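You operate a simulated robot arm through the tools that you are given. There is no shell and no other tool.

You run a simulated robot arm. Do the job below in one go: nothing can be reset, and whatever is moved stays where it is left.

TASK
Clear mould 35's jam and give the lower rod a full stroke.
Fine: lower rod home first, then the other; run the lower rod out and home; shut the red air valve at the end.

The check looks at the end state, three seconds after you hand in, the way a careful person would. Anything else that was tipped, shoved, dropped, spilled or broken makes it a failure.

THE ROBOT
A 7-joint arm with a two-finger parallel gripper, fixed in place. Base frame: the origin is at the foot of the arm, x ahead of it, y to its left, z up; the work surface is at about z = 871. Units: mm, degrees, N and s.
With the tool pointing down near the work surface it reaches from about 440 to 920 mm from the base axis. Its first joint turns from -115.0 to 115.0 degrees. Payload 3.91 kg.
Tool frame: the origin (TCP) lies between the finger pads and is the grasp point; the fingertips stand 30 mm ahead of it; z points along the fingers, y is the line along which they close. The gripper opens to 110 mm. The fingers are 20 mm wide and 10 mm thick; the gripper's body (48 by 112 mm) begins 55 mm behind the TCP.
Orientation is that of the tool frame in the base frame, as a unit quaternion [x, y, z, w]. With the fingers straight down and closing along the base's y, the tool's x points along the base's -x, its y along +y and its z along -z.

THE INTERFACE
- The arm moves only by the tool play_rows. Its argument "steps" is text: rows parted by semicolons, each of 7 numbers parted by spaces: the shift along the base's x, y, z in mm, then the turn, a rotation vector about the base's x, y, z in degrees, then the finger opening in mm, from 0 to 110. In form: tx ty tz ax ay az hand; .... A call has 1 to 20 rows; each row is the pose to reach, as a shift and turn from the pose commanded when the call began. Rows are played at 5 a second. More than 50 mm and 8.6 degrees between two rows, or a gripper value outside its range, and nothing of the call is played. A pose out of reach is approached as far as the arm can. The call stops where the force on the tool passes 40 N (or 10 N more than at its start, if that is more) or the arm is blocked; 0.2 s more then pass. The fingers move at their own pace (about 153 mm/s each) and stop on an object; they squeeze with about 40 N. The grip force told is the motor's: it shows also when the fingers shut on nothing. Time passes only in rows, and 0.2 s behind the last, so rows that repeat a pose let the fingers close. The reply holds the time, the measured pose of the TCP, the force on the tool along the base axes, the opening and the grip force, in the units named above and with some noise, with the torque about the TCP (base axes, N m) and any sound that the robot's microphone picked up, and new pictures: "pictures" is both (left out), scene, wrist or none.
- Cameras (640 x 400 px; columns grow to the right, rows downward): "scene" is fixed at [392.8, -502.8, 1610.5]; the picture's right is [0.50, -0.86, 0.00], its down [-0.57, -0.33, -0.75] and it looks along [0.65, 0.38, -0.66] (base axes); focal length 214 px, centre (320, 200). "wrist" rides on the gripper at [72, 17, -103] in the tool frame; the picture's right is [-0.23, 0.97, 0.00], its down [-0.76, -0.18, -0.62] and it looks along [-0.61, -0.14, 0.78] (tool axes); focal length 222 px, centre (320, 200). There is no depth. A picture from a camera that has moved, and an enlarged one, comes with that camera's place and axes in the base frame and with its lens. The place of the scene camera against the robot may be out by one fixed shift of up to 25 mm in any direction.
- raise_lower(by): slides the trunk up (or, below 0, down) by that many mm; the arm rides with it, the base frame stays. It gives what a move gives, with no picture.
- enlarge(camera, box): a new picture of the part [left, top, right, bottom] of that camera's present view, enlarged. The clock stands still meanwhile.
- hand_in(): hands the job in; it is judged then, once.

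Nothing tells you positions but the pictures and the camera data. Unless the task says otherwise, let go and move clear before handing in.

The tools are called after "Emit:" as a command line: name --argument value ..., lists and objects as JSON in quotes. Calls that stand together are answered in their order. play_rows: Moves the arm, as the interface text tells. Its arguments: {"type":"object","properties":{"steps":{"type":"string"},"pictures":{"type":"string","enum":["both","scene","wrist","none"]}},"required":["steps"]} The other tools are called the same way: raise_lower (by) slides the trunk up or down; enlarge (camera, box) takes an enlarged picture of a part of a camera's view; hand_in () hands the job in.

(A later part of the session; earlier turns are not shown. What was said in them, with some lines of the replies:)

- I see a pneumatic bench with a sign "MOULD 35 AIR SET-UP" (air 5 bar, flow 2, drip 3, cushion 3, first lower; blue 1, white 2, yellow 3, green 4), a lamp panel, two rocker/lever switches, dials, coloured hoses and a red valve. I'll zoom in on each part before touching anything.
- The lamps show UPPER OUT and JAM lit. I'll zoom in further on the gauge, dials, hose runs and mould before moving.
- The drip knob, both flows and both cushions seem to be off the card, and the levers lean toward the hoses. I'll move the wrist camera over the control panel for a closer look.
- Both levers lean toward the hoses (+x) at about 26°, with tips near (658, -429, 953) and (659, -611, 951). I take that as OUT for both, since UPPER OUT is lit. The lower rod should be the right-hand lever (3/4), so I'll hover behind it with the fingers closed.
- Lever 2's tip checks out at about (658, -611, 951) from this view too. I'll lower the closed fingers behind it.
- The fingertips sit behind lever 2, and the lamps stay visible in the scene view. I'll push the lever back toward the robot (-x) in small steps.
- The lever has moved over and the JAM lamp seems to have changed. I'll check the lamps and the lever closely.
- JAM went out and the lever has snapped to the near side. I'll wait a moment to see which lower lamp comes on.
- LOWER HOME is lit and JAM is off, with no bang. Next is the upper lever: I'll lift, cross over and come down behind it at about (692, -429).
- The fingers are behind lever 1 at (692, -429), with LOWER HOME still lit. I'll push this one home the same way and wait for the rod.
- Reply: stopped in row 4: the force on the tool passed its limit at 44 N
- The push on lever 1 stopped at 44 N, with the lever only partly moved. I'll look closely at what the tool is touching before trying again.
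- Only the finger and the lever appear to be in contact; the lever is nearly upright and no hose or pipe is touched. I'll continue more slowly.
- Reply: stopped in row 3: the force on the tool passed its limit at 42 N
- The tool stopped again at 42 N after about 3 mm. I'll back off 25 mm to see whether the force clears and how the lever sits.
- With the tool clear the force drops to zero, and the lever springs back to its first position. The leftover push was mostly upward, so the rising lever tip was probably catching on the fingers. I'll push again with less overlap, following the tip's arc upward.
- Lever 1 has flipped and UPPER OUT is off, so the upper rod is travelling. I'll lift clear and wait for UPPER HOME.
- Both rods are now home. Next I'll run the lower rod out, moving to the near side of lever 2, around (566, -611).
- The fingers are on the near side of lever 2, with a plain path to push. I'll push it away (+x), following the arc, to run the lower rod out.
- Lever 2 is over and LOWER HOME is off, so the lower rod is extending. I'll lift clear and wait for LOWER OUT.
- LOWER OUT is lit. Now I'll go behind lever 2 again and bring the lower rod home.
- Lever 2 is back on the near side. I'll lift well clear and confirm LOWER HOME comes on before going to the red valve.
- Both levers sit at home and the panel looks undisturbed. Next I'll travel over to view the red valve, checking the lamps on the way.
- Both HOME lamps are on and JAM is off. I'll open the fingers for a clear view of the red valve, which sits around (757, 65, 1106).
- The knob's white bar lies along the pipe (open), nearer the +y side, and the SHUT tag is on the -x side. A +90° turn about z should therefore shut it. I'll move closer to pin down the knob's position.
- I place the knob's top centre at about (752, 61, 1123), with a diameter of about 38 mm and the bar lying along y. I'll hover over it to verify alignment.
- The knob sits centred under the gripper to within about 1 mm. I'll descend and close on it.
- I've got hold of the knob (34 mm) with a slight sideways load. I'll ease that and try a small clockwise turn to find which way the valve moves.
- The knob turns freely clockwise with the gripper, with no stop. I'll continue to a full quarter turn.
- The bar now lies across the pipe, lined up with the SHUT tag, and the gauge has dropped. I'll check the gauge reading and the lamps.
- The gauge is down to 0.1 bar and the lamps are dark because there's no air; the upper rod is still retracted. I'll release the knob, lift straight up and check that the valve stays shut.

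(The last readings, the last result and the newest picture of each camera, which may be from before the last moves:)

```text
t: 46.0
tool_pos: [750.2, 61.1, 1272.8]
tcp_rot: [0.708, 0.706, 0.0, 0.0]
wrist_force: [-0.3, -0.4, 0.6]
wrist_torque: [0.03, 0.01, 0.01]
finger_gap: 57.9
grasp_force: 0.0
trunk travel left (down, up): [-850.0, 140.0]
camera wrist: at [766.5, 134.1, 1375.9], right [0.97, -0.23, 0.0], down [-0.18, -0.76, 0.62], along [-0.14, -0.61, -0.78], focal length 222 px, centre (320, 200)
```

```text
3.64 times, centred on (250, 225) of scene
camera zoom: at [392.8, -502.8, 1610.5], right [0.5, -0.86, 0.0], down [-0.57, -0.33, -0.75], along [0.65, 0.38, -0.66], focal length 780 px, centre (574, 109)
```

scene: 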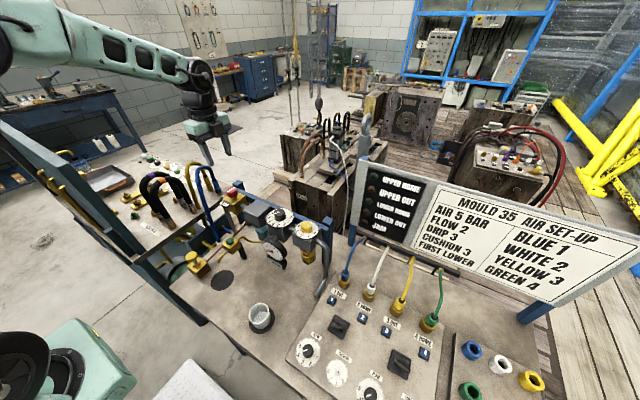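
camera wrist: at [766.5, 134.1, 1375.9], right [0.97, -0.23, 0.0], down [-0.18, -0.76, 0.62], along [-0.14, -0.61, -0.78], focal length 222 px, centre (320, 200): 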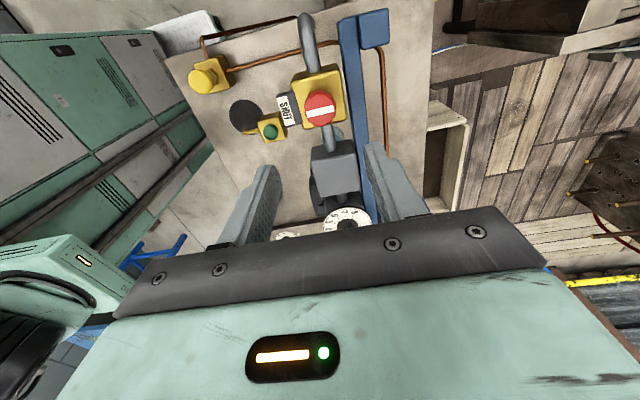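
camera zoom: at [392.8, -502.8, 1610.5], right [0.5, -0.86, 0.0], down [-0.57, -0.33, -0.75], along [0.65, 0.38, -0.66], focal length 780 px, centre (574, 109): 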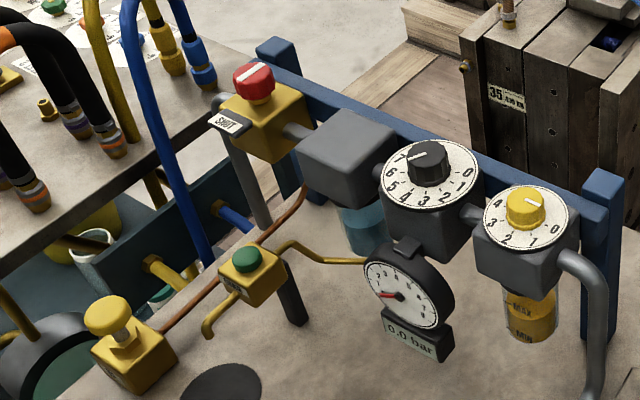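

The valve is shut with the gauge at 0.0 bar. I'll back the arm away to a clear place and do a last check of everything.

Emit:
play_rows --steps "-10 0 40 0 0 0 58; -40 0 70 0 0 0 58; -80 0 90 0 0 0 58; -120 0 100 0 0 0 58; -160 0 100 0 0 0 58; -200 0 100 0 0 0 58; -200 0 100 0 0 0 58; -200 0 100 0 0 0 58; -200 0 100 0 0 0 58" --pictures "both"

Emit:
enlarge --camera "scene" --box '[280, 230, 480, 400]'

Emit:
enlarge --camera "scene" --box '[160, 160, 360, 300]'

Emit:
enlarge --camera "scene" --box '[280, 90, 440, 240]'

```text
t: 48.0
tool_pos: [551.1, 59.9, 1374.0]
tcp_rot: [0.707, 0.707, 0.0, -0.001]
wrist_force: [0.4, -0.1, -0.3]
wrist_torque: [-0.02, 0.03, 0.0]
finger_gap: 58.0
grasp_force: 0.0
trunk travel left (down, up): [-850.0, 140.0]
camera wrist: at [567.1, 133.7, 1476.3], right [0.97, -0.23, 0.0], down [-0.18, -0.76, 0.62], along [-0.14, -0.61, -0.78], focal length 222 px, centre (320, 200)
```

scene: 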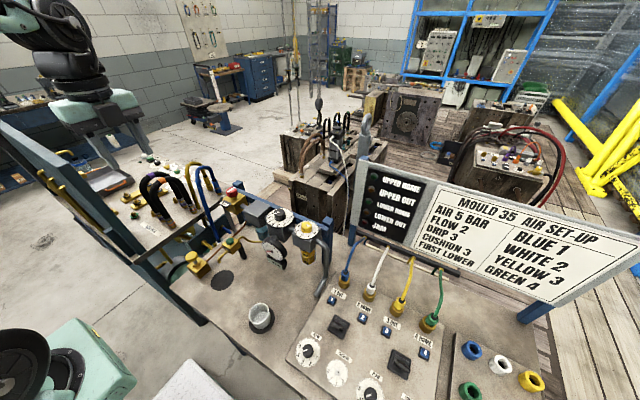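
wrist: 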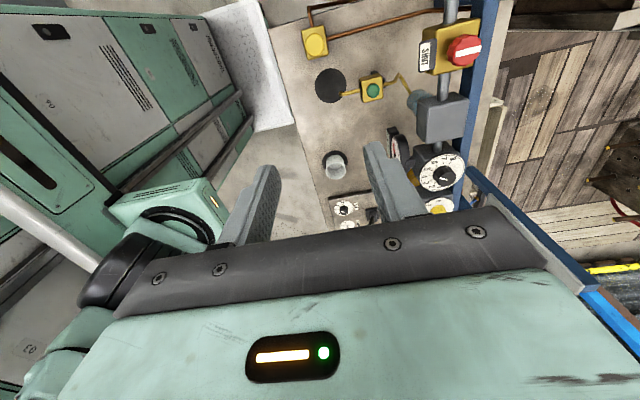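

```text
2.35 times, centred on (380, 315) of scene
camera zoom: at [392.8, -502.8, 1610.5], right [0.5, -0.86, 0.0], down [-0.57, -0.33, -0.75], along [0.65, 0.38, -0.66], focal length 505 px, centre (179, -71)
```

zoom: 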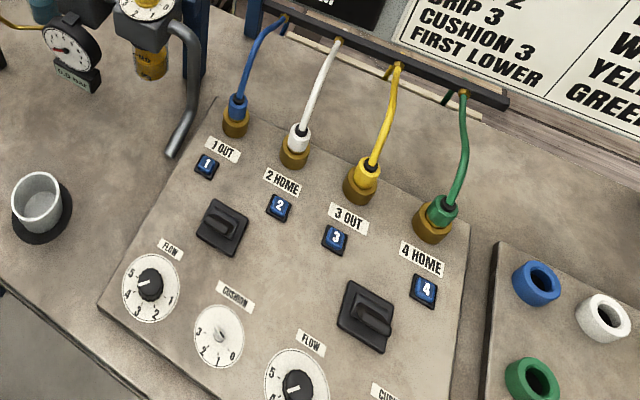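

```text
2.86 times, centred on (260, 230) of scene
camera zoom: at [392.8, -502.8, 1610.5], right [0.5, -0.86, 0.0], down [-0.57, -0.33, -0.75], along [0.65, 0.38, -0.66], focal length 613 px, centre (491, 114)
```

zoom: 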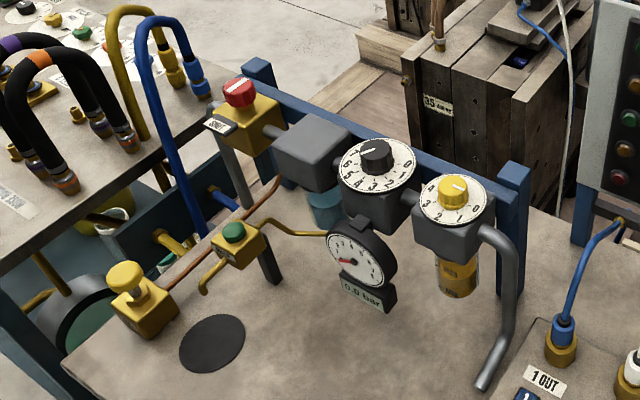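

```text
2.67 times, centred on (360, 165) of scene
camera zoom: at [392.8, -502.8, 1610.5], right [0.5, -0.86, 0.0], down [-0.57, -0.33, -0.75], along [0.65, 0.38, -0.66], focal length 572 px, centre (213, 293)
```

zoom: 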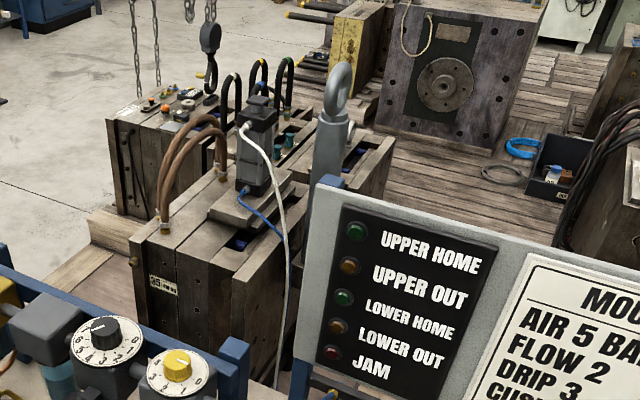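

Everything asked is done. The jam is clear, the lower rod went home first and then the upper, and the lower rod was run out and home. The red valve is shut at 0.0 bar, the arm is clear, and nothing else has moved, so I'm handing in.

Emit:
hand_in

```text
The job is handed in.
```

The jam on mould 35 is cleared and the lower rod has had its full stroke. I've handed the job in.

- **Order:** The lower rod went home first and the JAM lamp went out. Then the upper rod went home.
- **Full stroke:** The lower rod ran out until LOWER OUT lit, then came home. LOWER HOME and UPPER HOME were both lit before I shut the air.
- **Air:** The red valve is shut and the gauge reads 0.0 bar. All the lamps went dark when the air was cut.

My first two pushes on the upper lever hit the force limit at about 44 N because the lever tip caught on the fingers. The lever sprang back unharmed, and a push with less overlap moved it.

**Card mismatch:** The dials don't match the mould 35 card, and I left them alone because you didn't ask for them to be changed:

| Setting | Card | Now |
|---|---|---|
| Flow (both) | 2 | about 4 to 4.5 |
| Drip | 3 | about 0 |
| Cushion (both) | 3 | about 0 |
| Air | 5 bar | regulator still set to about 5 |
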